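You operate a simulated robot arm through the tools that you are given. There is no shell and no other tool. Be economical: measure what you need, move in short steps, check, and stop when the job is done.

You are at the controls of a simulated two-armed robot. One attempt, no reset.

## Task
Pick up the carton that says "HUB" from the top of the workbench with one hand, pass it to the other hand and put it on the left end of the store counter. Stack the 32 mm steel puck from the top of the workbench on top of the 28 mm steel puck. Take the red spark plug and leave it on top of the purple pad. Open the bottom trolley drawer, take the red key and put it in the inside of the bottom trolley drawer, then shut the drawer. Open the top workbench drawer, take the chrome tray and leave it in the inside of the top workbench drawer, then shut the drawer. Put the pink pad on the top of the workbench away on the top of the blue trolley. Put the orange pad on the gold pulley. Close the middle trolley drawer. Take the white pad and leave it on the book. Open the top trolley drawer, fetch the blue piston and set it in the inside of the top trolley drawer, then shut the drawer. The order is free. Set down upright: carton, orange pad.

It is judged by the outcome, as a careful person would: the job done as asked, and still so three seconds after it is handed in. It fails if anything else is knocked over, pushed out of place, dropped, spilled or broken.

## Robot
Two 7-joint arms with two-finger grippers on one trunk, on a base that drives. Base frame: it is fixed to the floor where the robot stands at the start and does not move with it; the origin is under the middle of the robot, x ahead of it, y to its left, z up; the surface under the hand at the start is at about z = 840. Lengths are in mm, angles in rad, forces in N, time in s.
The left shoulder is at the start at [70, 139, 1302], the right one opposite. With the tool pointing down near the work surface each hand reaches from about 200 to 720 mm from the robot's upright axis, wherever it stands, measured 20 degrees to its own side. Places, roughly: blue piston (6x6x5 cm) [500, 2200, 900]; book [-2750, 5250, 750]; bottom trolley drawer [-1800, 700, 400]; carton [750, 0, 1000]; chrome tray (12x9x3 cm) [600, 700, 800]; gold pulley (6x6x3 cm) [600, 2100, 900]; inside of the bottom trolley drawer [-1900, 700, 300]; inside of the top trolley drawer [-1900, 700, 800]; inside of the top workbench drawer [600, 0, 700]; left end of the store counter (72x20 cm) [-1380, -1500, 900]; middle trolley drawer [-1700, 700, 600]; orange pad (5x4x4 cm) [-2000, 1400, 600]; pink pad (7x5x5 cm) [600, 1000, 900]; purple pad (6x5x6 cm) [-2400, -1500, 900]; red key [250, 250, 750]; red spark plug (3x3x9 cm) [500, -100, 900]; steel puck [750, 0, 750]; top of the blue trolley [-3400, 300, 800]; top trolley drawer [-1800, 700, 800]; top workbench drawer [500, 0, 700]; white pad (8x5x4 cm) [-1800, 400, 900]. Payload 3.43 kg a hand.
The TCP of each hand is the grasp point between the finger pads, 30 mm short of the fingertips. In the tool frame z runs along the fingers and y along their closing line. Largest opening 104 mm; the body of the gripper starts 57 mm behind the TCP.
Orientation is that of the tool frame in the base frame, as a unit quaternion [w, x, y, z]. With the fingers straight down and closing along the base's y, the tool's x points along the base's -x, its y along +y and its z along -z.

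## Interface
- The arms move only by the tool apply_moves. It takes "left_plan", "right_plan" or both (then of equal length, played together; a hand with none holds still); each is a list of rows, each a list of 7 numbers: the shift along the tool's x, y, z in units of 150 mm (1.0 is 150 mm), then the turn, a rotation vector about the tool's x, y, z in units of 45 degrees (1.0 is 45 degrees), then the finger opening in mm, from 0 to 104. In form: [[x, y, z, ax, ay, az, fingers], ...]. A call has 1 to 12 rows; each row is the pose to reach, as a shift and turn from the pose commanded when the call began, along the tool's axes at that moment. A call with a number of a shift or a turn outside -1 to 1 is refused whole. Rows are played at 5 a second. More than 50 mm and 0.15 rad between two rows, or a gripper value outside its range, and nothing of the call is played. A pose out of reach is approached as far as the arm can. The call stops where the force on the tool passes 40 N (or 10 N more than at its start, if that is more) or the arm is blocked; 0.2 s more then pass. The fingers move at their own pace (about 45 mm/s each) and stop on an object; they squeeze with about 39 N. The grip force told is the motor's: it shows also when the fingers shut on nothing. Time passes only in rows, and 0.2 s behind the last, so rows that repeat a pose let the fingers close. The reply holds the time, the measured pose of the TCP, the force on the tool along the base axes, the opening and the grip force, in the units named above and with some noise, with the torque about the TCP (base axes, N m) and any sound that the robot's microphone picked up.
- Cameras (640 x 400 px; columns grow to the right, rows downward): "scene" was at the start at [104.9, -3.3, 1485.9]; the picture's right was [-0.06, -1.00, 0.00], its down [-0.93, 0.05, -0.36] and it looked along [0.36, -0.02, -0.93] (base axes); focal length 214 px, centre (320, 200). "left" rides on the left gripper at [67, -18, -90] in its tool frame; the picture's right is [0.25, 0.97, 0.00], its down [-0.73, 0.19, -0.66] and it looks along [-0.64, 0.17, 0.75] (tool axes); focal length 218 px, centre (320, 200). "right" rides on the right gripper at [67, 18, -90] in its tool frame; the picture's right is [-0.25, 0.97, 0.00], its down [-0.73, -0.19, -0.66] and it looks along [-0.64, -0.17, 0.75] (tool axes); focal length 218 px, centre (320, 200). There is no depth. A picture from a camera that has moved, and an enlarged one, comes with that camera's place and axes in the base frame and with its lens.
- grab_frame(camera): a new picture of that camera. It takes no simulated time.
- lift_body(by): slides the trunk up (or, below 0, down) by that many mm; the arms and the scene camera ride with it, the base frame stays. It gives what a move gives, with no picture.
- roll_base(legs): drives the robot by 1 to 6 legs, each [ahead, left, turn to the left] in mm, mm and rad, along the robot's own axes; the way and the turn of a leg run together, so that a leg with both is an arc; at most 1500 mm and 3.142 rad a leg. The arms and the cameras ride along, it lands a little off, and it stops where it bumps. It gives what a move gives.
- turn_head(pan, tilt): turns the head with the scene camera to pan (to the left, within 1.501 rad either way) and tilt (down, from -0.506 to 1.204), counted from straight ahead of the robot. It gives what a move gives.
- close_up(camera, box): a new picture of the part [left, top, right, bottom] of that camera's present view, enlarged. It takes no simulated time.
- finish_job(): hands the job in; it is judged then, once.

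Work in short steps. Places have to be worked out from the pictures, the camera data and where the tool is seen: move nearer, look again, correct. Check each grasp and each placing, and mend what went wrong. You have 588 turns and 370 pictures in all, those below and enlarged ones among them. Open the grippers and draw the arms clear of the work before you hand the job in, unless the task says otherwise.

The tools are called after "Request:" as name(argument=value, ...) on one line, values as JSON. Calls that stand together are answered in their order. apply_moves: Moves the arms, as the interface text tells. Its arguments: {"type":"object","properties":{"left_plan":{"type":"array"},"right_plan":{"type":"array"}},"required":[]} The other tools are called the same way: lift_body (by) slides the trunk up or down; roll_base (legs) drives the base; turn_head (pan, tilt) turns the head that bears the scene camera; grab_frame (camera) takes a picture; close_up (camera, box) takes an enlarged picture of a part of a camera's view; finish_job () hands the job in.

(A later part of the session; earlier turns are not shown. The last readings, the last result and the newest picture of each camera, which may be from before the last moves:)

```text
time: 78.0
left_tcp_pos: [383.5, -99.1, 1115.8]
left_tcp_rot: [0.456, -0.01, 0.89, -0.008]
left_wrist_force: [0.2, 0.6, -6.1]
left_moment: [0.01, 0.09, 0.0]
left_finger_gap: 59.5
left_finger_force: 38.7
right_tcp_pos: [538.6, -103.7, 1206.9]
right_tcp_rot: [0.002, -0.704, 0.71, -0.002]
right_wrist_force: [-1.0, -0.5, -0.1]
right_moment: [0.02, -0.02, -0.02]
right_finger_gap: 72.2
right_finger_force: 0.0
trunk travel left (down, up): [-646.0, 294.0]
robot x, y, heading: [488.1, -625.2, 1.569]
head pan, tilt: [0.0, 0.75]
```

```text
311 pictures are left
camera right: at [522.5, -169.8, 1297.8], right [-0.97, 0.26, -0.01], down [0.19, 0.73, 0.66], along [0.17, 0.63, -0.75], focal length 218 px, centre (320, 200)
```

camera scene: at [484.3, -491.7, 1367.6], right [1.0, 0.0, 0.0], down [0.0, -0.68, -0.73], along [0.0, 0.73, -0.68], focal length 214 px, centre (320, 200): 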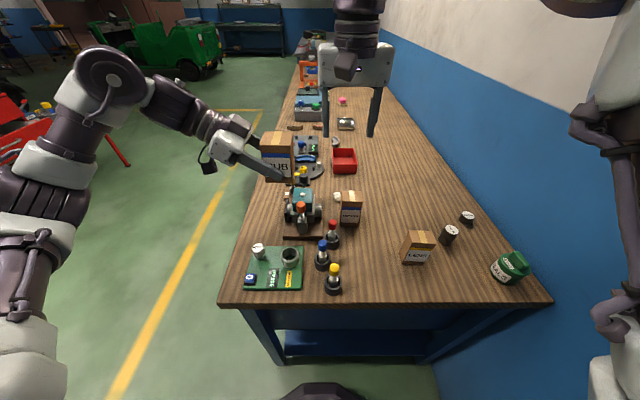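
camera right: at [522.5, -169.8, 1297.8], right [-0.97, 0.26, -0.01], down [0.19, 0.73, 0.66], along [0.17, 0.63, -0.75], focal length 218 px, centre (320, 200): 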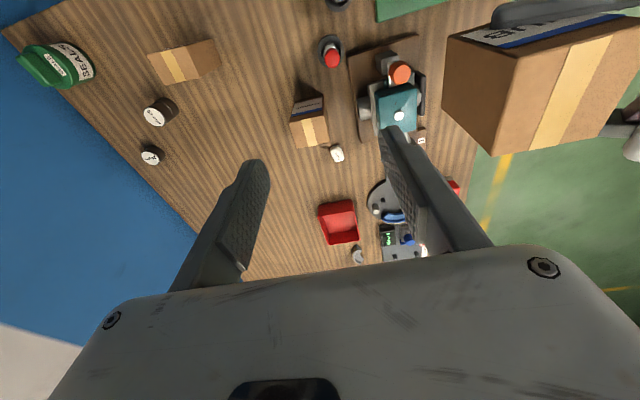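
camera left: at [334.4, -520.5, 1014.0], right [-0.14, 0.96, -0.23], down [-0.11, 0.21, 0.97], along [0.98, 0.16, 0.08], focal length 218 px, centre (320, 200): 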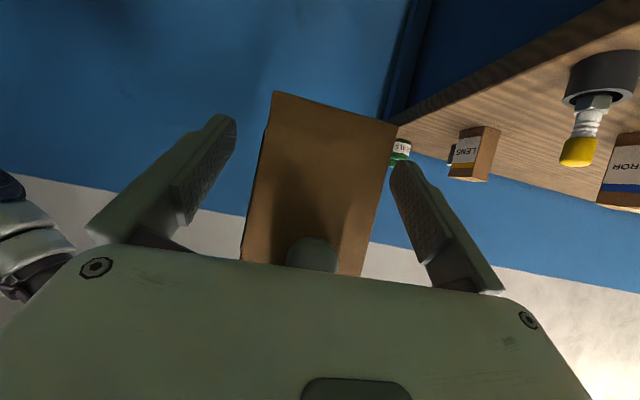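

The red plug is at about [520,-118]. I move the left hand 60 mm away and lower the right hand over the plug.

Request:
apply_moves(right_plan=[[0.087, 0.115, 0.1, 0, 0, 0, 60], [0.087, 0.115, 0.4, 0, 0, 0, 60], [0.087, 0.115, 0.7, 0, 0, 0, 60], [0.087, 0.115, 0.98, 0, 0, 0, 60]], left_plan=[[0.12, 0, -0.16, 0, 0, 0, 50], [0.23, 0, -0.33, 0, 0, 0, 50], [0.23, 0, -0.33, 0, 0, 0, 50], [0.23, 0, -0.33, 0, 0, 0, 50]])

Request:
grab_frame(camera="right")

Request:
close_up(camera="scene", box=[280, 200, 380, 300])

```text
time: 79.0
left_tcp_pos: [321.9, -98.5, 1117.3]
left_tcp_rot: [0.457, -0.011, 0.889, -0.009]
left_wrist_force: [0.9, -0.4, -5.0]
left_moment: [0.01, 0.1, 0.03]
left_finger_gap: 59.7
left_finger_force: 39.7
right_tcp_pos: [522.1, -115.4, 1059.5]
right_tcp_rot: [0.002, -0.704, 0.71, -0.001]
right_wrist_force: [0.0, 0.2, 0.1]
right_moment: [0.01, -0.01, -0.01]
right_finger_gap: 59.9
right_finger_force: 0.1
trunk travel left (down, up): [-646.0, 294.0]
robot x, y, heading: [481.6, -624.7, 1.569]
head pan, tilt: [0.0, 0.75]
```

```text
310 pictures are left
camera right: at [505.0, -182.2, 1149.0], right [-0.97, 0.26, -0.01], down [0.19, 0.73, 0.66], along [0.17, 0.63, -0.75], focal length 218 px, centre (320, 200)
```

right: 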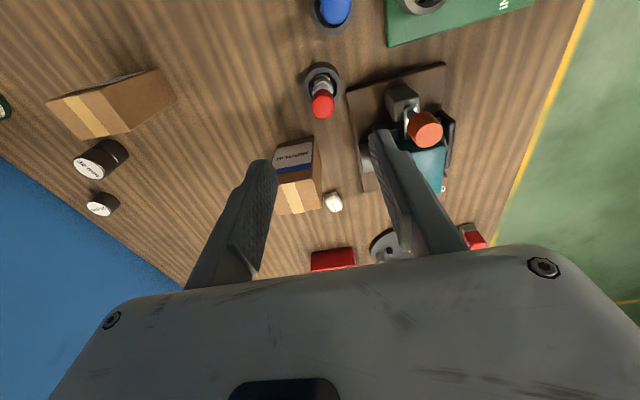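

```text
4.00 times, centred on (330, 250) of scene
camera zoom: at [484.0, -490.2, 1367.5], right [1.0, 0.0, 0.0], down [0.0, -0.68, -0.73], along [0.0, 0.73, -0.68], focal length 858 px, centre (280, 0)
```

zoom: 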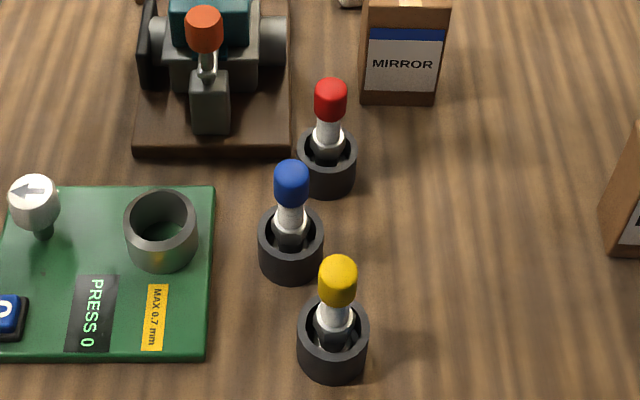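

Plug axis ≈[519,-119.5], cap top ≈942. I lower to z≈915 with fingers at 50.

Request:
apply_moves(right_plan=[[0.027, 0.02, 0.1, 0, 0, 0, 50], [0.027, 0.02, 0.4, 0, 0, 0, 50], [0.027, 0.02, 0.65, 0, 0, 0, 50]])

Request:
grab_frame(camera="right")

Request:
close_up(camera="scene", box=[280, 180, 400, 280])

```text
time: 79.8
left_tcp_pos: [322.1, -97.3, 1116.6]
left_tcp_rot: [0.456, -0.01, 0.89, -0.01]
left_wrist_force: [0.1, -1.5, -4.7]
left_moment: [0.01, 0.12, -0.01]
left_finger_gap: 59.7
left_finger_force: 38.9
right_tcp_pos: [519.8, -121.4, 961.4]
right_tcp_rot: [0.001, -0.705, 0.71, -0.002]
right_wrist_force: [-0.4, -0.2, -0.5]
right_moment: [0.01, -0.01, -0.01]
right_finger_gap: 50.1
right_finger_force: 0.2
trunk travel left (down, up): [-646.0, 294.0]
robot x, y, heading: [485.6, -627.8, 1.567]
head pan, tilt: [0.0, 0.75]
```

```text
308 pictures are left
camera right: at [502.5, -187.1, 1051.0], right [-0.97, 0.26, -0.01], down [0.19, 0.73, 0.66], along [0.17, 0.63, -0.75], focal length 218 px, centre (320, 200)
```

right: 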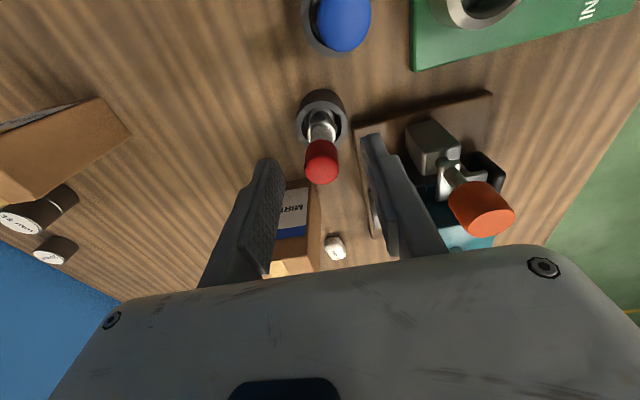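

```text
4.00 times, centred on (340, 230) of scene
camera zoom: at [484.4, -490.0, 1367.5], right [1.0, 0.0, 0.0], down [0.0, -0.68, -0.73], along [0.0, 0.73, -0.68], focal length 858 px, centre (240, 80)
```

zoom: 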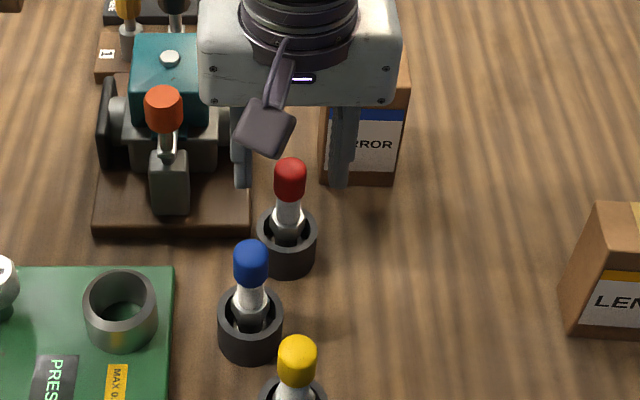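

Cap at [520,-118]. I lower the last 46 mm, close, and lift.

Request:
apply_moves(right_plan=[[-0.02, 0, 0.15, 0, 0, 0, 50], [-0.02, 0, 0.307, 0, 0, 0, 50], [-0.02, 0, 0.307, 0, 0, 0, 5], [-0.02, 0, 0.307, 0, 0, 0, 5], [-0.02, 0, 0.307, 0, 0, 0, 5]])

Request:
grab_frame(camera="right")

```text
time: 81.0
left_tcp_pos: [323.7, -99.5, 1115.3]
left_tcp_rot: [0.456, -0.01, 0.89, -0.009]
left_wrist_force: [-0.7, 1.3, -5.0]
left_moment: [0.0, 0.11, -0.03]
left_finger_gap: 59.7
left_finger_force: 38.7
right_tcp_pos: [519.1, -116.5, 917.0]
right_tcp_rot: [0.003, -0.705, 0.709, -0.003]
right_wrist_force: [-0.3, -0.7, 0.0]
right_moment: [0.01, 0.01, 0.02]
right_finger_gap: 20.4
right_finger_force: 37.3
trunk travel left (down, up): [-646.0, 294.0]
robot x, y, heading: [487.3, -625.9, 1.568]
head pan, tilt: [0.0, 0.75]
```

```text
306 pictures are left
camera right: at [502.0, -183.2, 1006.7], right [-0.97, 0.26, -0.01], down [0.19, 0.73, 0.66], along [0.17, 0.63, -0.75], focal length 218 px, centre (320, 200)
```

right: 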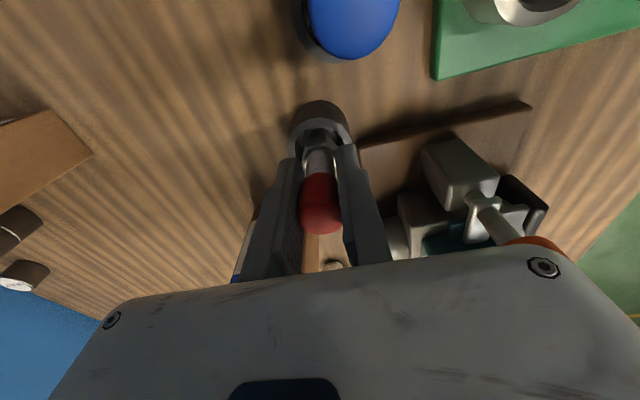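

Gripped on the red cap (20 mm). I lift it straight up out of the holder.

Request:
apply_moves(right_plan=[[0, 0, -0.15, 0, 0, 0, 5], [0, 0, -0.4, 0, 0, 0, 5], [0, 0, -0.7, 0, 0, 0, 5], [0, 0, -1.0, 0, 0, 0, 5]])

Request:
close_up(camera="scene", box=[260, 140, 420, 280])

```text
time: 82.0
left_tcp_pos: [322.6, -100.5, 1117.8]
left_tcp_rot: [0.457, -0.009, 0.889, -0.009]
left_wrist_force: [-0.4, -0.3, -5.8]
left_moment: [0.03, 0.11, 0.04]
left_finger_gap: 59.5
left_finger_force: 39.6
right_tcp_pos: [518.8, -116.8, 1066.2]
right_tcp_rot: [0.003, -0.704, 0.71, -0.003]
right_wrist_force: [0.2, 0.0, -0.8]
right_moment: [0.02, 0.01, 0.0]
right_finger_gap: 20.5
right_finger_force: 39.1
trunk travel left (down, up): [-646.0, 294.0]
robot x, y, heading: [483.9, -628.3, 1.57]
head pan, tilt: [0.0, 0.75]
```

```text
2.86 times, centred on (340, 210) of scene
camera zoom: at [483.7, -492.4, 1367.6], right [1.0, 0.0, 0.0], down [0.0, -0.68, -0.73], along [0.0, 0.73, -0.68], focal length 613 px, centre (263, 171)
```

zoom: 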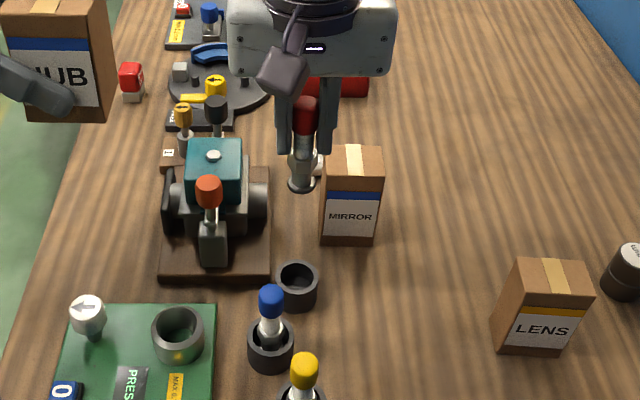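

The plug is out and has a flat foot, so it can stand. I now drive: back off, left, then turn to face the store counter.

Request:
roll_base(legs=[[-320, 0, 0], [0, 750, 0], [350, 0, 0], [0, 0, 3.1416]])

Request:
turn_head(pan=-0.6, tilt=0.3)

Request:
grab_frame(camera="scene")

```text
refused: 3.1416 is not a number from -3.14159 to 3.14159
```

```text
time: 83.0
left_tcp_pos: [322.4, -99.1, 1117.2]
left_tcp_rot: [0.455, -0.01, 0.89, -0.009]
left_wrist_force: [0.3, -0.6, -5.4]
left_moment: [-0.02, 0.13, 0.01]
left_finger_gap: 59.5
left_finger_force: 39.1
right_tcp_pos: [519.8, -115.9, 1064.6]
right_tcp_rot: [0.002, -0.705, 0.709, -0.002]
right_wrist_force: [0.2, 0.3, -0.2]
right_moment: [-0.01, 0.03, 0.01]
right_finger_gap: 20.3
right_finger_force: 38.7
trunk travel left (down, up): [-646.0, 294.0]
robot x, y, heading: [485.4, -623.5, 1.568]
head pan, tilt: [-0.6, 0.3]
```

```text
304 pictures are left
camera scene: at [536.8, -496.8, 1407.8], right [0.82, -0.57, 0.0], down [-0.17, -0.24, -0.95], along [0.54, 0.79, -0.3], focal length 214 px, centre (320, 200)
```

scene: 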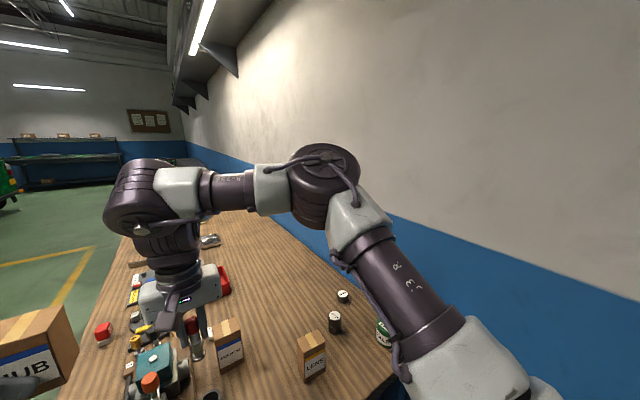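

The turn was a hair over the limit; I resend with 3.14.

Request:
roll_base(legs=[[-320, 0, 0], [0, 750, 0], [350, 0, 0], [0, 0, 3.14]])

Request:
grab_frame(camera="scene")

```text
time: 98.1
left_tcp_pos: [-90.9, -1122.3, 1116.4]
left_tcp_rot: [-0.006, 0.89, 0.016, -0.455]
left_wrist_force: [0.9, -1.0, -5.5]
left_moment: [0.06, -0.08, -0.01]
left_finger_gap: 59.6
left_finger_force: 39.7
right_tcp_pos: [-287.8, -1107.8, 1065.3]
right_tcp_rot: [-0.001, 0.705, 0.71, -0.002]
right_wrist_force: [0.4, -0.6, -0.7]
right_moment: [0.01, -0.01, 0.02]
right_finger_gap: 20.2
right_finger_force: 38.9
trunk travel left (down, up): [-646.0, 294.0]
robot x, y, heading: [-259.0, -599.8, -1.563]
head pan, tilt: [-0.6, 0.3]
```

```text
303 pictures are left
camera scene: at [-314.3, -728.7, 1407.9], right [-0.83, 0.55, 0.0], down [0.16, 0.25, -0.96], along [-0.53, -0.79, -0.3], focal length 214 px, centre (320, 200)
```

scene: 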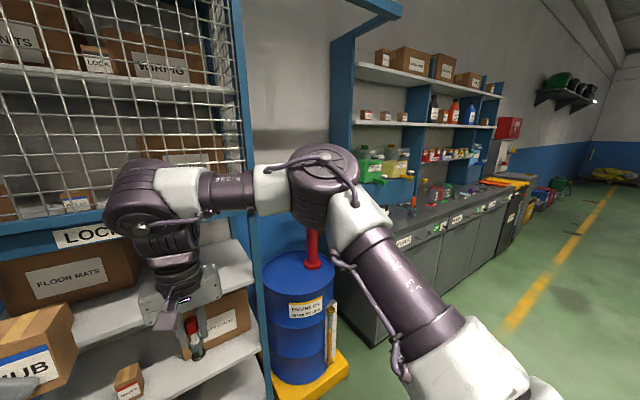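

I drive 1050 mm to the robot's right, in front of the counter, and look.

Request:
roll_base(legs=[[0, -1050, -0.008]])

Request:
turn_head(pan=0, tilt=0.5)

Request:
grab_frame(camera="scene")

Request:
turn_head(pan=-0.9, tilt=0.5)

Request:
grab_frame(camera="scene")

```text
time: 103.5
left_tcp_pos: [-1144.8, -1131.0, 1115.2]
left_tcp_rot: [-0.01, 0.89, 0.01, -0.456]
left_wrist_force: [0.5, -1.1, -4.8]
left_moment: [0.01, -0.1, 0.01]
left_finger_gap: 59.6
left_finger_force: 38.6
right_tcp_pos: [-1341.1, -1113.8, 1065.3]
right_tcp_rot: [-0.003, 0.71, 0.704, -0.003]
right_wrist_force: [0.9, -1.3, 0.2]
right_moment: [0.03, -0.03, 0.0]
right_finger_gap: 20.3
right_finger_force: 39.8
trunk travel left (down, up): [-646.0, 294.0]
robot x, y, heading: [-1304.6, -601.3, -1.577]
head pan, tilt: [-0.6, 0.3]
```

```text
time: 104.5
left_tcp_pos: [-1144.2, -1129.0, 1117.3]
left_tcp_rot: [-0.01, 0.89, 0.01, -0.456]
left_wrist_force: [-0.1, 0.0, -6.1]
left_moment: [-0.01, -0.1, 0.02]
left_finger_gap: 59.4
left_finger_force: 39.1
right_tcp_pos: [-1340.5, -1112.9, 1064.9]
right_tcp_rot: [-0.002, 0.71, 0.704, -0.002]
right_wrist_force: [-0.4, -0.7, -1.1]
right_moment: [-0.01, 0.01, -0.03]
right_finger_gap: 20.2
right_finger_force: 38.8
trunk travel left (down, up): [-646.0, 294.0]
robot x, y, heading: [-1308.2, -605.4, -1.578]
head pan, tilt: [0.0, 0.499]
```

```text
302 pictures are left
camera scene: at [-1308.2, -746.1, 1389.5], right [-1.0, 0.01, 0.0], down [0.0, 0.48, -0.88], along [0.0, -0.88, -0.48], focal length 214 px, centre (320, 200)
```

scene: 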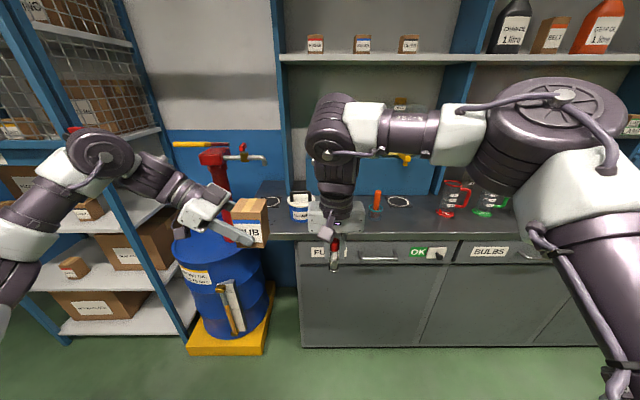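

```text
time: 105.7
left_tcp_pos: [-1145.0, -1131.6, 1116.5]
left_tcp_rot: [-0.011, 0.89, 0.009, -0.456]
left_wrist_force: [-0.2, 0.9, -5.1]
left_moment: [0.01, -0.08, -0.02]
left_finger_gap: 59.8
left_finger_force: 39.1
right_tcp_pos: [-1341.2, -1112.0, 1065.0]
right_tcp_rot: [-0.002, 0.71, 0.704, -0.003]
right_wrist_force: [-1.0, -0.3, 0.1]
right_moment: [-0.02, -0.01, -0.01]
right_finger_gap: 20.3
right_finger_force: 38.6
trunk travel left (down, up): [-646.0, 294.0]
robot x, y, heading: [-1308.8, -605.1, -1.575]
head pan, tilt: [-0.901, 0.499]
```

```text
301 pictures are left
camera scene: at [-1379.3, -711.3, 1389.5], right [-0.62, 0.79, 0.0], down [0.38, 0.3, -0.88], along [-0.69, -0.54, -0.48], focal length 214 px, centre (320, 200)
```

scene: 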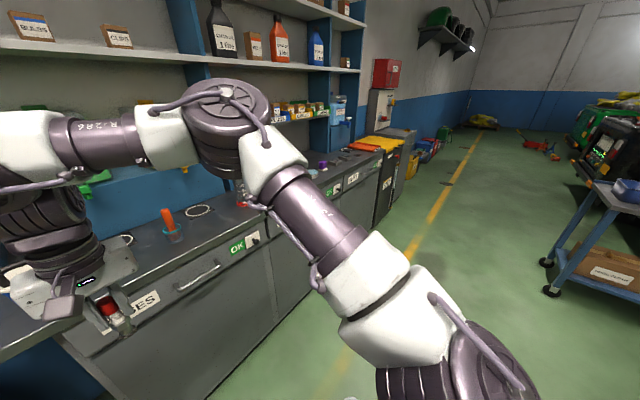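

Counter front is near y≈-1346, items on it include a brush cup near [-1227,-1473]. I yaw the left hand 30° toward straight ahead so it comes from the counter's front, testing reach.

Request:
apply_moves(left_plan=[[0, 0, 0, -0.137, 0, -0.096, 50], [0, 0, 0, -0.273, 0, -0.191, 50], [0, 0, 0, -0.41, 0, -0.287, 50], [0, 0, 0, -0.546, 0, -0.383, 50]])

Request:
turn_head(pan=0.1, tilt=0.6)

Request:
grab_frame(camera="scene")

```text
time: 106.7
left_tcp_pos: [-1144.8, -1128.8, 1115.3]
left_tcp_rot: [0.111, 0.86, 0.238, -0.437]
left_wrist_force: [0.0, -0.3, -5.1]
left_moment: [0.08, -0.1, -0.01]
left_finger_gap: 59.6
left_finger_force: 39.0
right_tcp_pos: [-1340.7, -1112.3, 1065.8]
right_tcp_rot: [-0.002, 0.711, 0.703, -0.002]
right_wrist_force: [1.1, -0.6, -1.2]
right_moment: [0.0, -0.04, 0.01]
right_finger_gap: 20.3
right_finger_force: 38.6
trunk travel left (down, up): [-646.0, 294.0]
robot x, y, heading: [-1305.1, -601.8, -1.575]
head pan, tilt: [-0.901, 0.499]
```

```text
time: 107.9
left_tcp_pos: [-1146.4, -1131.0, 1114.9]
left_tcp_rot: [0.11, 0.86, 0.237, -0.438]
left_wrist_force: [-0.2, 0.5, -5.5]
left_moment: [0.04, -0.11, 0.0]
left_finger_gap: 59.6
left_finger_force: 39.4
right_tcp_pos: [-1341.2, -1112.6, 1065.4]
right_tcp_rot: [-0.001, 0.71, 0.704, -0.001]
right_wrist_force: [0.3, 0.3, -0.5]
right_moment: [-0.03, 0.0, 0.02]
right_finger_gap: 20.3
right_finger_force: 39.3
trunk travel left (down, up): [-646.0, 294.0]
robot x, y, heading: [-1303.9, -604.9, -1.581]
head pan, tilt: [0.099, 0.6]
```

```text
300 pictures are left
camera scene: at [-1299.5, -743.1, 1380.4], right [-1.0, -0.09, 0.0], down [-0.05, 0.56, -0.82], along [0.08, -0.82, -0.57], focal length 214 px, centre (320, 200)
```

scene: 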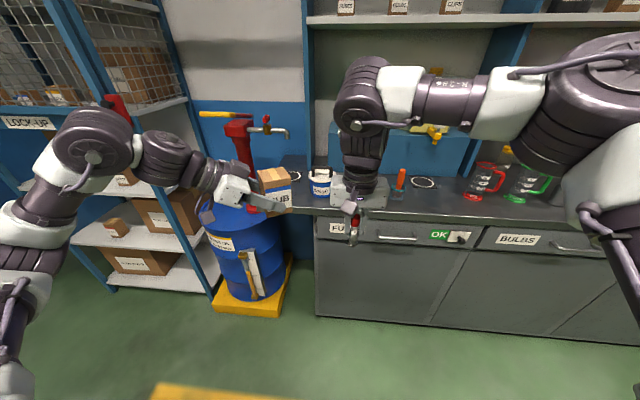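

Works; I yaw another 30° the same way.

Request:
apply_moves(left_plan=[[0, 0, 0, -0.137, 0, -0.096, 50], [0, 0, 0, -0.273, 0, -0.191, 50], [0, 0, 0, -0.41, 0, -0.287, 50], [0, 0, 0, -0.546, 0, -0.383, 50]])

Request:
roll_base(legs=[[100, -140, 0.01]])

Request:
turn_head(pan=0.1, tilt=0.7)

Request:
grab_frame(camera="scene")

```text
time: 108.9
left_tcp_pos: [-1145.3, -1127.8, 1116.5]
left_tcp_rot: [0.225, 0.772, 0.45, -0.388]
left_wrist_force: [-0.4, 0.3, -5.3]
left_moment: [0.09, -0.04, 0.01]
left_finger_gap: 59.6
left_finger_force: 38.9
right_tcp_pos: [-1341.7, -1111.5, 1065.8]
right_tcp_rot: [-0.002, 0.71, 0.704, -0.002]
right_wrist_force: [-0.4, -0.5, -0.6]
right_moment: [0.01, -0.02, 0.04]
right_finger_gap: 20.4
right_finger_force: 39.6
trunk travel left (down, up): [-646.0, 294.0]
robot x, y, heading: [-1303.6, -602.3, -1.572]
head pan, tilt: [0.099, 0.6]
```

```text
time: 110.4
left_tcp_pos: [-1275.7, -1225.6, 1115.8]
left_tcp_rot: [0.228, 0.769, 0.455, -0.388]
left_wrist_force: [0.9, 0.4, -6.0]
left_moment: [0.08, -0.02, -0.03]
left_finger_gap: 59.9
left_finger_force: 39.0
right_tcp_pos: [-1473.3, -1210.5, 1065.5]
right_tcp_rot: [-0.003, 0.706, 0.708, -0.002]
right_wrist_force: [-0.3, -0.4, -0.9]
right_moment: [-0.02, 0.01, 0.02]
right_finger_gap: 20.3
right_finger_force: 38.8
trunk travel left (down, up): [-646.0, 294.0]
robot x, y, heading: [-1441.4, -699.2, -1.559]
head pan, tilt: [0.099, 0.6]
```

```text
time: 111.1
left_tcp_pos: [-1277.6, -1226.5, 1116.0]
left_tcp_rot: [0.226, 0.77, 0.455, -0.385]
left_wrist_force: [-0.1, -0.4, -4.7]
left_moment: [0.08, -0.03, -0.02]
left_finger_gap: 59.6
left_finger_force: 39.0
right_tcp_pos: [-1473.1, -1210.9, 1065.4]
right_tcp_rot: [-0.002, 0.706, 0.708, -0.002]
right_wrist_force: [0.0, -0.5, -0.6]
right_moment: [0.04, 0.01, -0.01]
right_finger_gap: 20.5
right_finger_force: 39.1
trunk travel left (down, up): [-646.0, 294.0]
robot x, y, heading: [-1444.5, -703.4, -1.568]
head pan, tilt: [0.099, 0.7]
```

```text
299 pictures are left
camera scene: at [-1436.3, -837.9, 1371.7], right [-0.99, -0.11, 0.0], down [-0.07, 0.64, -0.76], along [0.08, -0.76, -0.64], focal length 214 px, centre (320, 200)
```

scene: 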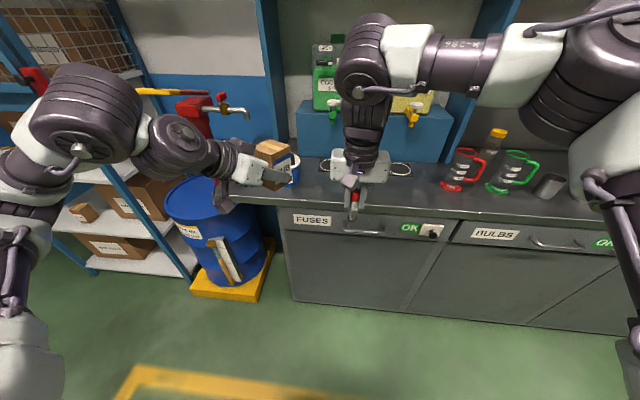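

I drive 196 ahead and 75 right so the carton is over free counter near [-1360,-1435].

Request:
roll_base(legs=[[196, -75, 0]])

Request:
grab_frame(camera="scene")

Request:
grab_frame(camera="left")

```text
time: 112.7
left_tcp_pos: [-1349.9, -1418.0, 1116.0]
left_tcp_rot: [0.226, 0.771, 0.452, -0.388]
left_wrist_force: [1.0, -0.5, -5.0]
left_moment: [0.07, -0.05, 0.0]
left_finger_gap: 59.7
left_finger_force: 38.8
right_tcp_pos: [-1546.0, -1402.7, 1066.6]
right_tcp_rot: [-0.002, 0.707, 0.707, -0.003]
right_wrist_force: [-0.1, -0.1, -0.9]
right_moment: [0.0, -0.04, 0.01]
right_finger_gap: 20.3
right_finger_force: 38.3
trunk travel left (down, up): [-646.0, 294.0]
robot x, y, heading: [-1513.2, -894.9, -1.569]
head pan, tilt: [0.099, 0.7]
```

```text
298 pictures are left
camera scene: at [-1507.7, -1028.8, 1371.9], right [-0.99, -0.1, 0.0], down [-0.07, 0.64, -0.76], along [0.08, -0.76, -0.64], focal length 214 px, centre (320, 200)
```

scene: 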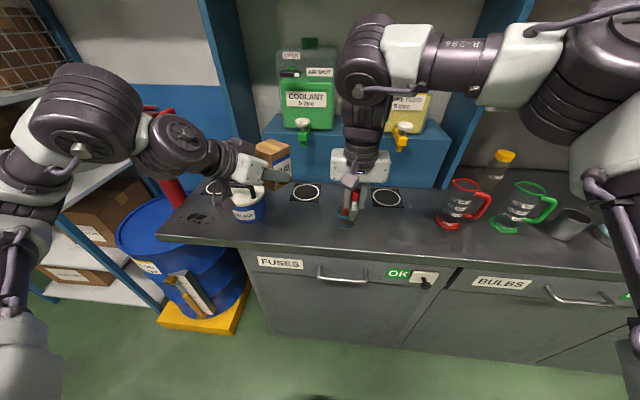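

```text
297 pictures are left
camera left: at [-1311.3, -1310.5, 1116.3], right [0.92, -0.34, -0.2], down [0.21, -0.01, 0.98], along [-0.33, -0.94, 0.06], focal length 218 px, centre (320, 200)
```

left: 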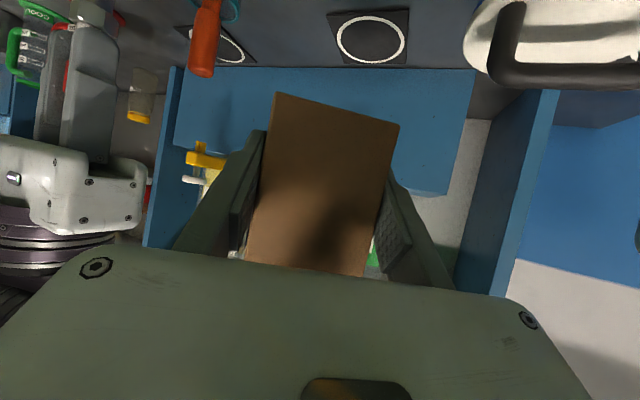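

Counter z ≈900 checks out. I shift the carton 40 mm away from the cup and lower 100 mm.

Request:
apply_moves(left_plan=[[0.04, -0.115, 0.05, 0, 0, 0, 50], [0.08, -0.231, 0.09, 0, 0, 0, 50], [0.28, -0.231, 0.29, 0, 0, 0, 50], [0.469, -0.231, 0.492, 0, 0, 0, 50]])

Request:
grab_frame(camera="scene")

Request:
grab_frame(camera="left")

```text
time: 113.7
left_tcp_pos: [-1389.8, -1415.6, 1014.8]
left_tcp_rot: [0.225, 0.771, 0.453, -0.388]
left_wrist_force: [-0.3, -0.4, -5.4]
left_moment: [0.07, -0.02, 0.01]
left_finger_gap: 59.7
left_finger_force: 39.3
right_tcp_pos: [-1546.2, -1403.2, 1064.9]
right_tcp_rot: [-0.002, 0.708, 0.706, -0.002]
right_wrist_force: [-0.2, 0.2, -0.4]
right_moment: [-0.01, 0.04, -0.01]
right_finger_gap: 20.2
right_finger_force: 39.3
trunk travel left (down, up): [-646.0, 294.0]
robot x, y, heading: [-1517.1, -891.4, -1.57]
head pan, tilt: [0.099, 0.7]
```

```text
296 pictures are left
camera scene: at [-1507.3, -1030.1, 1371.8], right [-0.99, -0.1, 0.0], down [-0.07, 0.64, -0.76], along [0.08, -0.76, -0.65], focal length 214 px, centre (320, 200)
```

scene: 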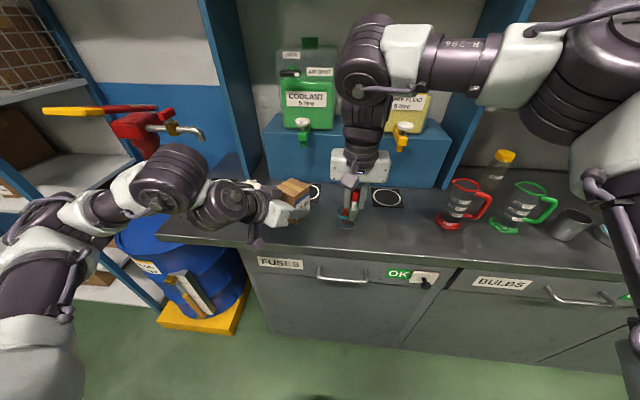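

```text
295 pictures are left
camera left: at [-1350.6, -1307.8, 1015.1], right [0.92, -0.34, -0.21], down [0.21, -0.01, 0.98], along [-0.33, -0.94, 0.06], focal length 218 px, centre (320, 200)
```

left: 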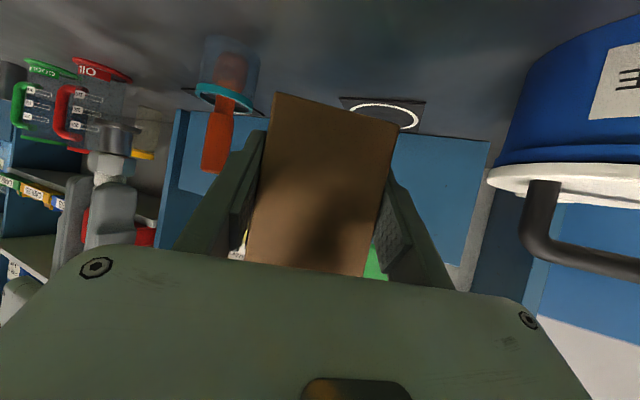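

Clear of the bucket. I lower 65 mm more.

Request:
apply_moves(left_plan=[[0.18, 0, 0.125, 0, 0, 0, 50], [0.355, 0, 0.249, 0, 0, 0, 50]])

Request:
close_up(camera="scene", box=[200, 150, 360, 250])

Request:
grab_frame(camera="left")

```text
time: 114.3
left_tcp_pos: [-1386.9, -1413.7, 950.0]
left_tcp_rot: [0.226, 0.771, 0.453, -0.387]
left_wrist_force: [0.4, 0.3, -6.2]
left_moment: [0.11, -0.03, 0.01]
left_finger_gap: 59.6
left_finger_force: 39.5
right_tcp_pos: [-1545.9, -1403.2, 1065.5]
right_tcp_rot: [-0.002, 0.707, 0.707, -0.003]
right_wrist_force: [0.0, 0.3, 0.1]
right_moment: [-0.02, 0.04, -0.01]
right_finger_gap: 20.2
right_finger_force: 39.1
trunk travel left (down, up): [-646.0, 294.0]
robot x, y, heading: [-1517.0, -897.6, -1.568]
head pan, tilt: [0.099, 0.7]
```

```text
4.00 times, centred on (280, 200) of scene
camera zoom: at [-1507.2, -1029.8, 1371.8], right [-0.99, -0.1, 0.0], down [-0.07, 0.64, -0.76], along [0.08, -0.76, -0.64], focal length 858 px, centre (480, 200)
```

zoom: 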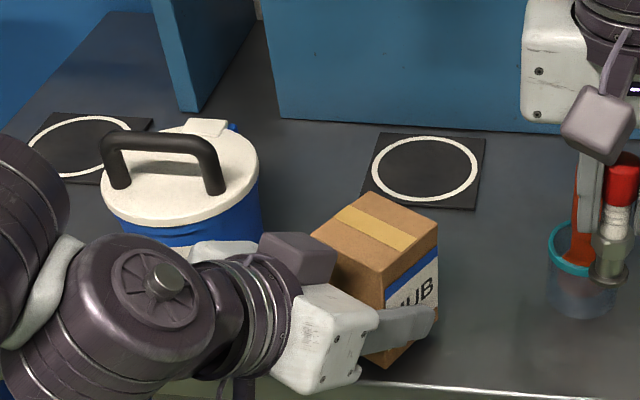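

```text
293 pictures are left
camera left: at [-1348.0, -1306.9, 949.8], right [0.92, -0.34, -0.2], down [0.21, -0.01, 0.98], along [-0.33, -0.94, 0.06], focal length 218 px, centre (320, 200)
```

left: 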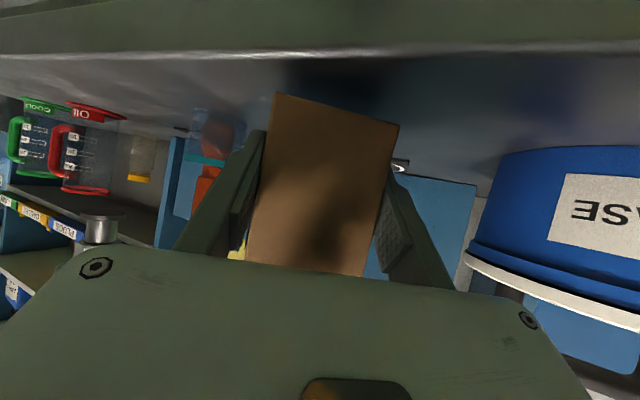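

The carton would be too near the front edge, so I shift it 50 mm deeper and 20 mm right, then view again.

Request:
apply_moves(left_plan=[[-0.1, 0.025, 0.145, 0, 0, 0, 50], [-0.204, 0.051, 0.291, 0, 0, 0, 50]])

Request:
close_up(camera="scene", box=[200, 150, 360, 250])

Request:
grab_frame(camera="left")

```text
time: 114.9
left_tcp_pos: [-1407.3, -1466.1, 948.1]
left_tcp_rot: [0.226, 0.771, 0.453, -0.386]
left_wrist_force: [0.1, -1.0, -5.9]
left_moment: [0.07, -0.01, 0.01]
left_finger_gap: 59.4
left_finger_force: 39.0
right_tcp_pos: [-1545.7, -1404.5, 1064.0]
right_tcp_rot: [-0.003, 0.707, 0.707, -0.002]
right_wrist_force: [-0.5, -0.2, -0.7]
right_moment: [-0.01, 0.05, 0.03]
right_finger_gap: 20.0
right_finger_force: 39.1
trunk travel left (down, up): [-646.0, 294.0]
robot x, y, heading: [-1517.2, -893.2, -1.567]
head pan, tilt: [0.099, 0.7]
```

```text
4.00 times, centred on (280, 200) of scene
camera zoom: at [-1508.6, -1030.7, 1371.6], right [-0.99, -0.1, 0.0], down [-0.07, 0.64, -0.76], along [0.08, -0.76, -0.65], focal length 858 px, centre (480, 200)
```

zoom: 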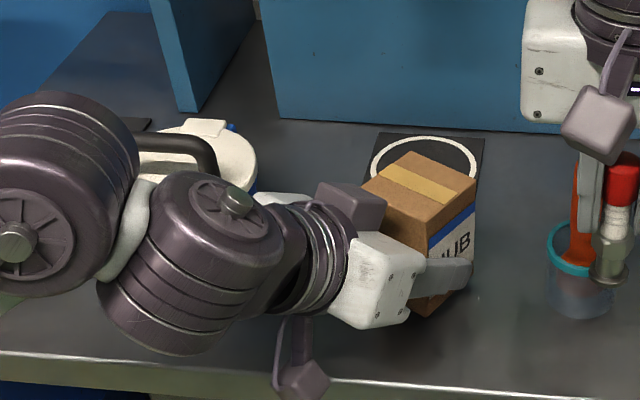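

```text
291 pictures are left
camera left: at [-1368.8, -1358.0, 947.4], right [0.92, -0.34, -0.2], down [0.21, -0.02, 0.98], along [-0.33, -0.94, 0.06], focal length 218 px, centre (320, 200)
```

left: 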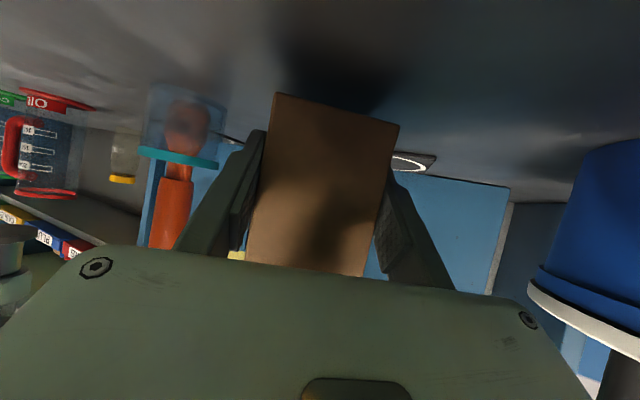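

Position is good. I lower in small steps, watching the force.

Request:
apply_moves(left_plan=[[0.033, 0, 0.023, 0, 0, 0, 50], [0.055, 0, 0.038, 0, 0, 0, 50]])

Request:
grab_frame(camera="left")

```text
time: 115.5
left_tcp_pos: [-1407.4, -1465.6, 939.8]
left_tcp_rot: [0.228, 0.769, 0.454, -0.387]
left_wrist_force: [0.3, 0.0, -1.9]
left_moment: [-0.1, -0.06, -0.03]
left_finger_gap: 59.6
left_finger_force: 38.7
right_tcp_pos: [-1546.6, -1404.7, 1064.4]
right_tcp_rot: [-0.002, 0.707, 0.707, -0.002]
right_wrist_force: [0.4, 0.7, -0.2]
right_moment: [-0.01, 0.0, 0.01]
right_finger_gap: 20.3
right_finger_force: 39.3
trunk travel left (down, up): [-646.0, 294.0]
robot x, y, heading: [-1515.4, -890.9, -1.568]
head pan, tilt: [0.099, 0.7]
```

```text
290 pictures are left
camera left: at [-1368.4, -1357.5, 939.1], right [0.92, -0.34, -0.2], down [0.21, -0.01, 0.98], along [-0.33, -0.94, 0.06], focal length 218 px, centre (320, 200)
```

left: 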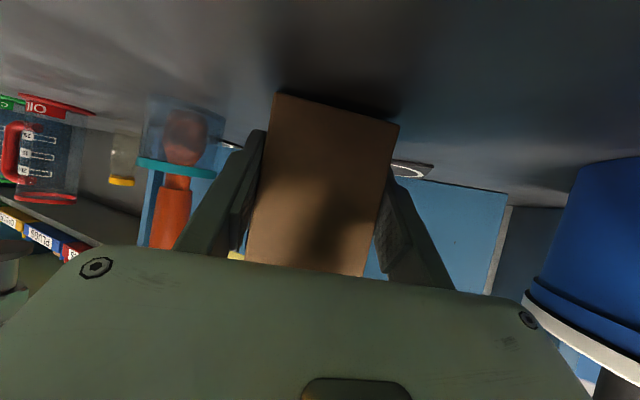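

The weight is being taken by the counter (force fell to -1.9). One more mm, then open to 76 and withdraw along the fingers.

Request:
apply_moves(left_plan=[[0.008, 0, 0.005, 0, 0, 0, 50], [0.008, 0, 0.005, 0, 0, 0, 66], [0.008, 0, 0.005, 0, 0, 0, 76], [0.008, 0, 0.005, 0, 0, 0, 76]])

Request:
grab_frame(camera="left")

```text
time: 116.5
left_tcp_pos: [-1407.6, -1464.8, 937.5]
left_tcp_rot: [0.226, 0.771, 0.453, -0.388]
left_wrist_force: [0.1, 1.1, -0.7]
left_moment: [0.05, 0.02, 0.01]
left_finger_gap: 75.9
left_finger_force: 0.1
right_tcp_pos: [-1546.7, -1403.0, 1065.3]
right_tcp_rot: [-0.001, 0.707, 0.707, -0.001]
right_wrist_force: [0.4, -0.5, 0.0]
right_moment: [-0.03, 0.0, 0.0]
right_finger_gap: 20.2
right_finger_force: 39.0
trunk travel left (down, up): [-646.0, 294.0]
robot x, y, heading: [-1515.5, -891.6, -1.565]
head pan, tilt: [0.099, 0.7]
```

```text
289 pictures are left
camera left: at [-1368.7, -1356.7, 937.1], right [0.92, -0.34, -0.2], down [0.21, -0.01, 0.98], along [-0.33, -0.94, 0.06], focal length 218 px, centre (320, 200)
```

left: 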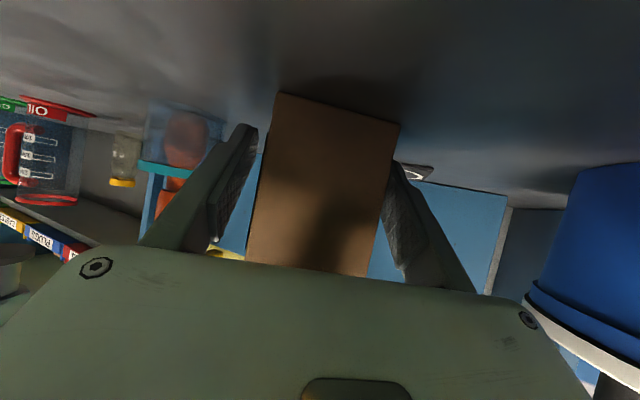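

Standing free. I withdraw the left hand backwards along its fingers.

Request:
apply_moves(left_plan=[[0, 0, -0.2, 0, 0, 0, 76], [0, 0, -0.5, 0, 0, 0, 76], [0, 0, -0.8, 0, 0, 0, 76], [0, 0, -1.0, 0, 0, 0, 76]])

Request:
grab_frame(camera="scene")

```text
time: 117.5
left_tcp_pos: [-1346.3, -1378.0, 1028.0]
left_tcp_rot: [0.225, 0.771, 0.453, -0.387]
left_wrist_force: [-0.3, -0.6, 0.3]
left_moment: [0.0, 0.03, -0.01]
left_finger_gap: 76.2
left_finger_force: 0.0
left hand out of reach, approached as far as the arm can: row 4
right_tcp_pos: [-1546.9, -1402.9, 1066.6]
right_tcp_rot: [-0.001, 0.707, 0.708, -0.002]
right_wrist_force: [-0.5, 0.0, -0.2]
right_moment: [0.04, 0.05, -0.02]
right_finger_gap: 20.6
right_finger_force: 38.8
trunk travel left (down, up): [-646.0, 294.0]
robot x, y, heading: [-1511.7, -893.9, -1.567]
head pan, tilt: [0.099, 0.7]
```

```text
288 pictures are left
camera scene: at [-1507.8, -1028.8, 1371.8], right [-0.99, -0.1, 0.0], down [-0.07, 0.64, -0.76], along [0.08, -0.76, -0.64], focal length 214 px, centre (320, 200)
```

scene: 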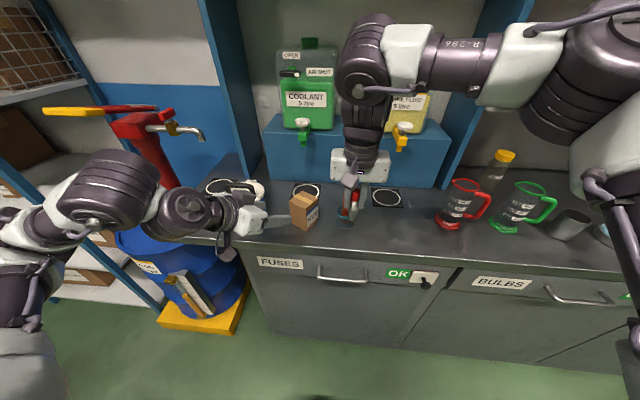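

The carton stands well on the counter's left part. I drive back 250 mm and restore the left hand to tool-down.

Request:
roll_base(legs=[[-250, 0, 0]])

Request:
apply_moves(left_plan=[[0, 0, -0.1, 0, 0.17, 0, 90], [0, 0, -0.1, 0, 0.34, 0, 90], [0, 0, -0.1, 0, 0.51, 0, 90], [0, 0, -0.1, 0, 0.68, 0, 90], [0, 0, -0.1, 0, 0.84, 0, 90], [0, 0, -0.1, 0, 1.0, 0, 90]])

Request:
apply_moves(left_plan=[[0, 0, 0, 0, 0.12, 0, 90], [0, 0, 0, 0, 0.222, 0, 90]])

Request:
apply_moves(left_plan=[[0, 0, 0, 0, 0, -0.16, 90], [0, 0, 0, 0, 0, -0.33, 90], [0, 0, 0, 0, 0, -0.5, 90], [0, 0, 0, 0, 0, -0.667, 90]])

Request:
turn_head(pan=-0.8, tilt=0.5)

Request:
grab_frame(camera="scene")

```text
time: 119.3
left_tcp_pos: [-1347.2, -1130.5, 1027.7]
left_tcp_rot: [0.226, 0.771, 0.453, -0.387]
left_wrist_force: [0.0, -0.2, -0.4]
left_moment: [0.01, -0.01, 0.03]
left_finger_gap: 75.9
left_finger_force: 0.2
right_tcp_pos: [-1547.7, -1156.3, 1065.7]
right_tcp_rot: [-0.002, 0.707, 0.707, -0.002]
right_wrist_force: [0.3, -1.2, -0.4]
right_moment: [0.03, 0.0, 0.03]
right_finger_gap: 20.4
right_finger_force: 39.2
trunk travel left (down, up): [-646.0, 294.0]
robot x, y, heading: [-1516.1, -649.9, -1.572]
head pan, tilt: [0.099, 0.7]
```

```text
time: 120.7
left_tcp_pos: [-1343.1, -1121.6, 1037.1]
left_tcp_rot: [0.035, 0.86, 0.505, -0.062]
left_wrist_force: [-0.7, 0.1, -1.2]
left_moment: [0.01, -0.01, -0.01]
left_finger_gap: 90.3
left_finger_force: 0.1
right_tcp_pos: [-1548.9, -1155.2, 1066.5]
right_tcp_rot: [-0.002, 0.707, 0.707, -0.002]
right_wrist_force: [0.9, -0.1, -0.5]
right_moment: [0.03, 0.0, 0.0]
right_finger_gap: 20.4
right_finger_force: 38.6
trunk travel left (down, up): [-646.0, 294.0]
robot x, y, heading: [-1515.0, -643.6, -1.574]
head pan, tilt: [0.099, 0.7]
```

```text
time: 121.3
left_tcp_pos: [-1343.4, -1121.1, 1038.1]
left_tcp_rot: [-0.009, 0.863, 0.506, 0.013]
left_wrist_force: [-0.2, -0.5, -0.8]
left_moment: [0.02, 0.01, -0.02]
left_finger_gap: 89.9
left_finger_force: 0.0
right_tcp_pos: [-1548.3, -1155.5, 1064.4]
right_tcp_rot: [-0.002, 0.707, 0.707, -0.003]
right_wrist_force: [0.5, 0.6, -0.4]
right_moment: [0.02, 0.01, 0.0]
right_finger_gap: 20.1
right_finger_force: 39.0
trunk travel left (down, up): [-646.0, 294.0]
robot x, y, heading: [-1515.6, -644.7, -1.566]
head pan, tilt: [0.099, 0.7]
```

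```text
time: 122.3
left_tcp_pos: [-1341.3, -1121.3, 1036.7]
left_tcp_rot: [-0.006, 0.701, 0.713, 0.015]
left_wrist_force: [1.0, 0.4, -0.6]
left_moment: [-0.01, 0.01, -0.02]
left_finger_gap: 90.1
left_finger_force: 0.0
right_tcp_pos: [-1548.0, -1156.5, 1065.0]
right_tcp_rot: [-0.001, 0.707, 0.707, -0.002]
right_wrist_force: [-0.2, -0.2, -0.2]
right_moment: [-0.03, 0.0, -0.02]
right_finger_gap: 20.2
right_finger_force: 39.8
trunk travel left (down, up): [-646.0, 294.0]
robot x, y, heading: [-1516.4, -649.7, -1.563]
head pan, tilt: [0.099, 0.7]
```

```text
time: 123.5
left_tcp_pos: [-1340.6, -1121.0, 1036.1]
left_tcp_rot: [-0.006, 0.702, 0.712, 0.015]
left_wrist_force: [0.3, -0.3, 0.3]
left_moment: [0.0, 0.0, -0.02]
left_finger_gap: 90.1
left_finger_force: 0.1
right_tcp_pos: [-1547.9, -1156.5, 1064.2]
right_tcp_rot: [-0.003, 0.707, 0.707, -0.002]
right_wrist_force: [-0.3, 0.3, -0.6]
right_moment: [-0.05, -0.01, -0.02]
right_finger_gap: 20.4
right_finger_force: 38.5
trunk travel left (down, up): [-646.0, 294.0]
robot x, y, heading: [-1512.2, -647.4, -1.567]
head pan, tilt: [-0.799, 0.499]
```

```text
287 pictures are left
camera scene: at [-1582.6, -761.4, 1389.5], right [-0.7, 0.71, 0.0], down [0.34, 0.34, -0.88], along [-0.63, -0.61, -0.48], focal length 214 px, centre (320, 200)
```

scene: 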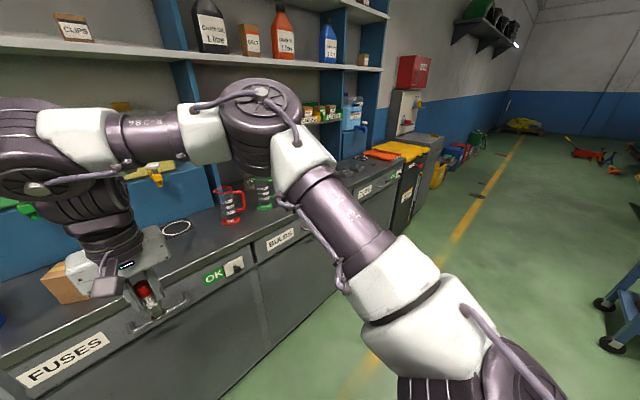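

Now I drive 800 mm to the robot's right toward the purple pad (~[-2400,-1500]).

Request:
roll_base(legs=[[0, -800, 0]])

Request:
turn_head(pan=0, tilt=0.6)

Request:
grab_frame(camera="scene")

```text
time: 127.8
left_tcp_pos: [-2155.8, -1121.4, 1037.6]
left_tcp_rot: [-0.006, 0.705, 0.709, 0.014]
left_wrist_force: [0.0, 0.4, -0.2]
left_moment: [-0.01, -0.01, 0.01]
left_finger_gap: 90.0
left_finger_force: 0.0
right_tcp_pos: [-2362.7, -1153.8, 1065.8]
right_tcp_rot: [-0.002, 0.71, 0.704, -0.001]
right_wrist_force: [-0.1, 0.4, 0.2]
right_moment: [-0.02, 0.03, 0.01]
right_finger_gap: 20.5
right_finger_force: 38.9
trunk travel left (down, up): [-646.0, 294.0]
robot x, y, heading: [-2323.9, -644.8, -1.577]
head pan, tilt: [-0.799, 0.499]
```

```text
time: 129.0
left_tcp_pos: [-2157.1, -1120.9, 1036.8]
left_tcp_rot: [-0.005, 0.706, 0.708, 0.014]
left_wrist_force: [0.3, -0.1, -0.1]
left_moment: [-0.02, 0.01, -0.01]
left_finger_gap: 90.0
left_finger_force: 0.0
right_tcp_pos: [-2362.5, -1153.6, 1065.8]
right_tcp_rot: [-0.001, 0.711, 0.703, -0.002]
right_wrist_force: [0.5, -0.4, -0.1]
right_moment: [0.03, 0.03, -0.01]
right_finger_gap: 20.4
right_finger_force: 38.7
trunk travel left (down, up): [-646.0, 294.0]
robot x, y, heading: [-2329.9, -644.6, -1.58]
head pan, tilt: [0.0, 0.6]
```

```text
286 pictures are left
camera scene: at [-2329.4, -784.5, 1380.4], right [-1.0, 0.01, 0.0], down [0.0, 0.57, -0.82], along [-0.01, -0.82, -0.57], focal length 214 px, centre (320, 200)
```

scene: 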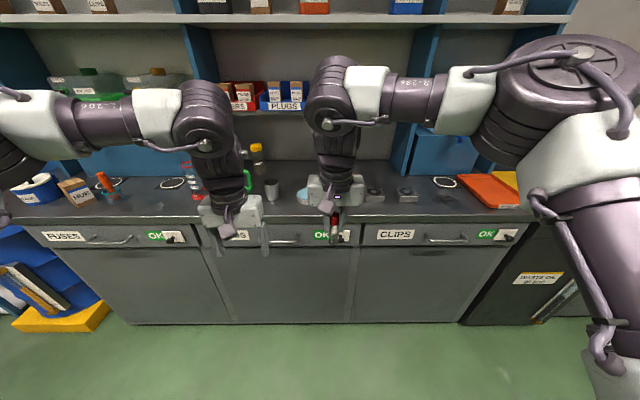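

The pad may be hidden behind the hand; I use the right hand camera and a scene close-up.

Request:
grab_frame(camera="right")

Request:
close_up(camera="scene", box=[250, 150, 470, 230])

```text
285 pictures are left
camera right: at [-2342.8, -1086.0, 1155.5], right [0.96, -0.26, -0.01], down [-0.19, -0.73, 0.66], along [-0.18, -0.63, -0.75], focal length 218 px, centre (320, 200)
```

right: 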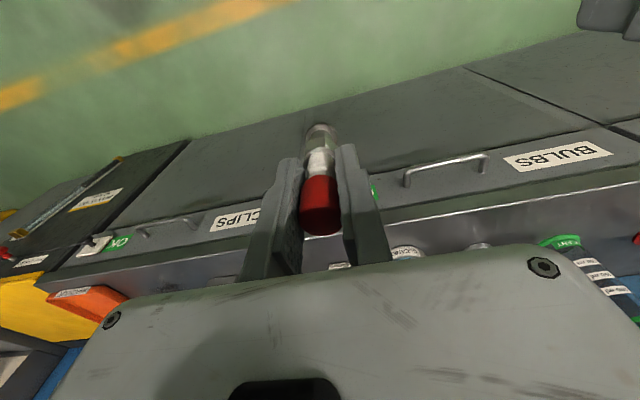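

```text
2.91 times, centred on (360, 190) of scene
camera zoom: at [-2329.4, -784.5, 1380.4], right [-1.0, 0.01, 0.0], down [0.0, 0.57, -0.82], along [-0.01, -0.82, -0.57], focal length 624 px, centre (204, 229)
```

zoom: 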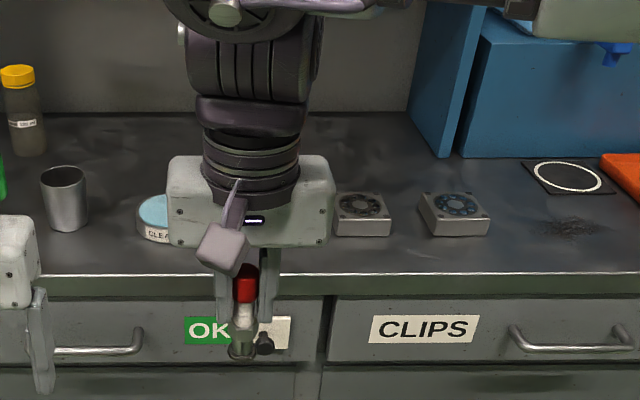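

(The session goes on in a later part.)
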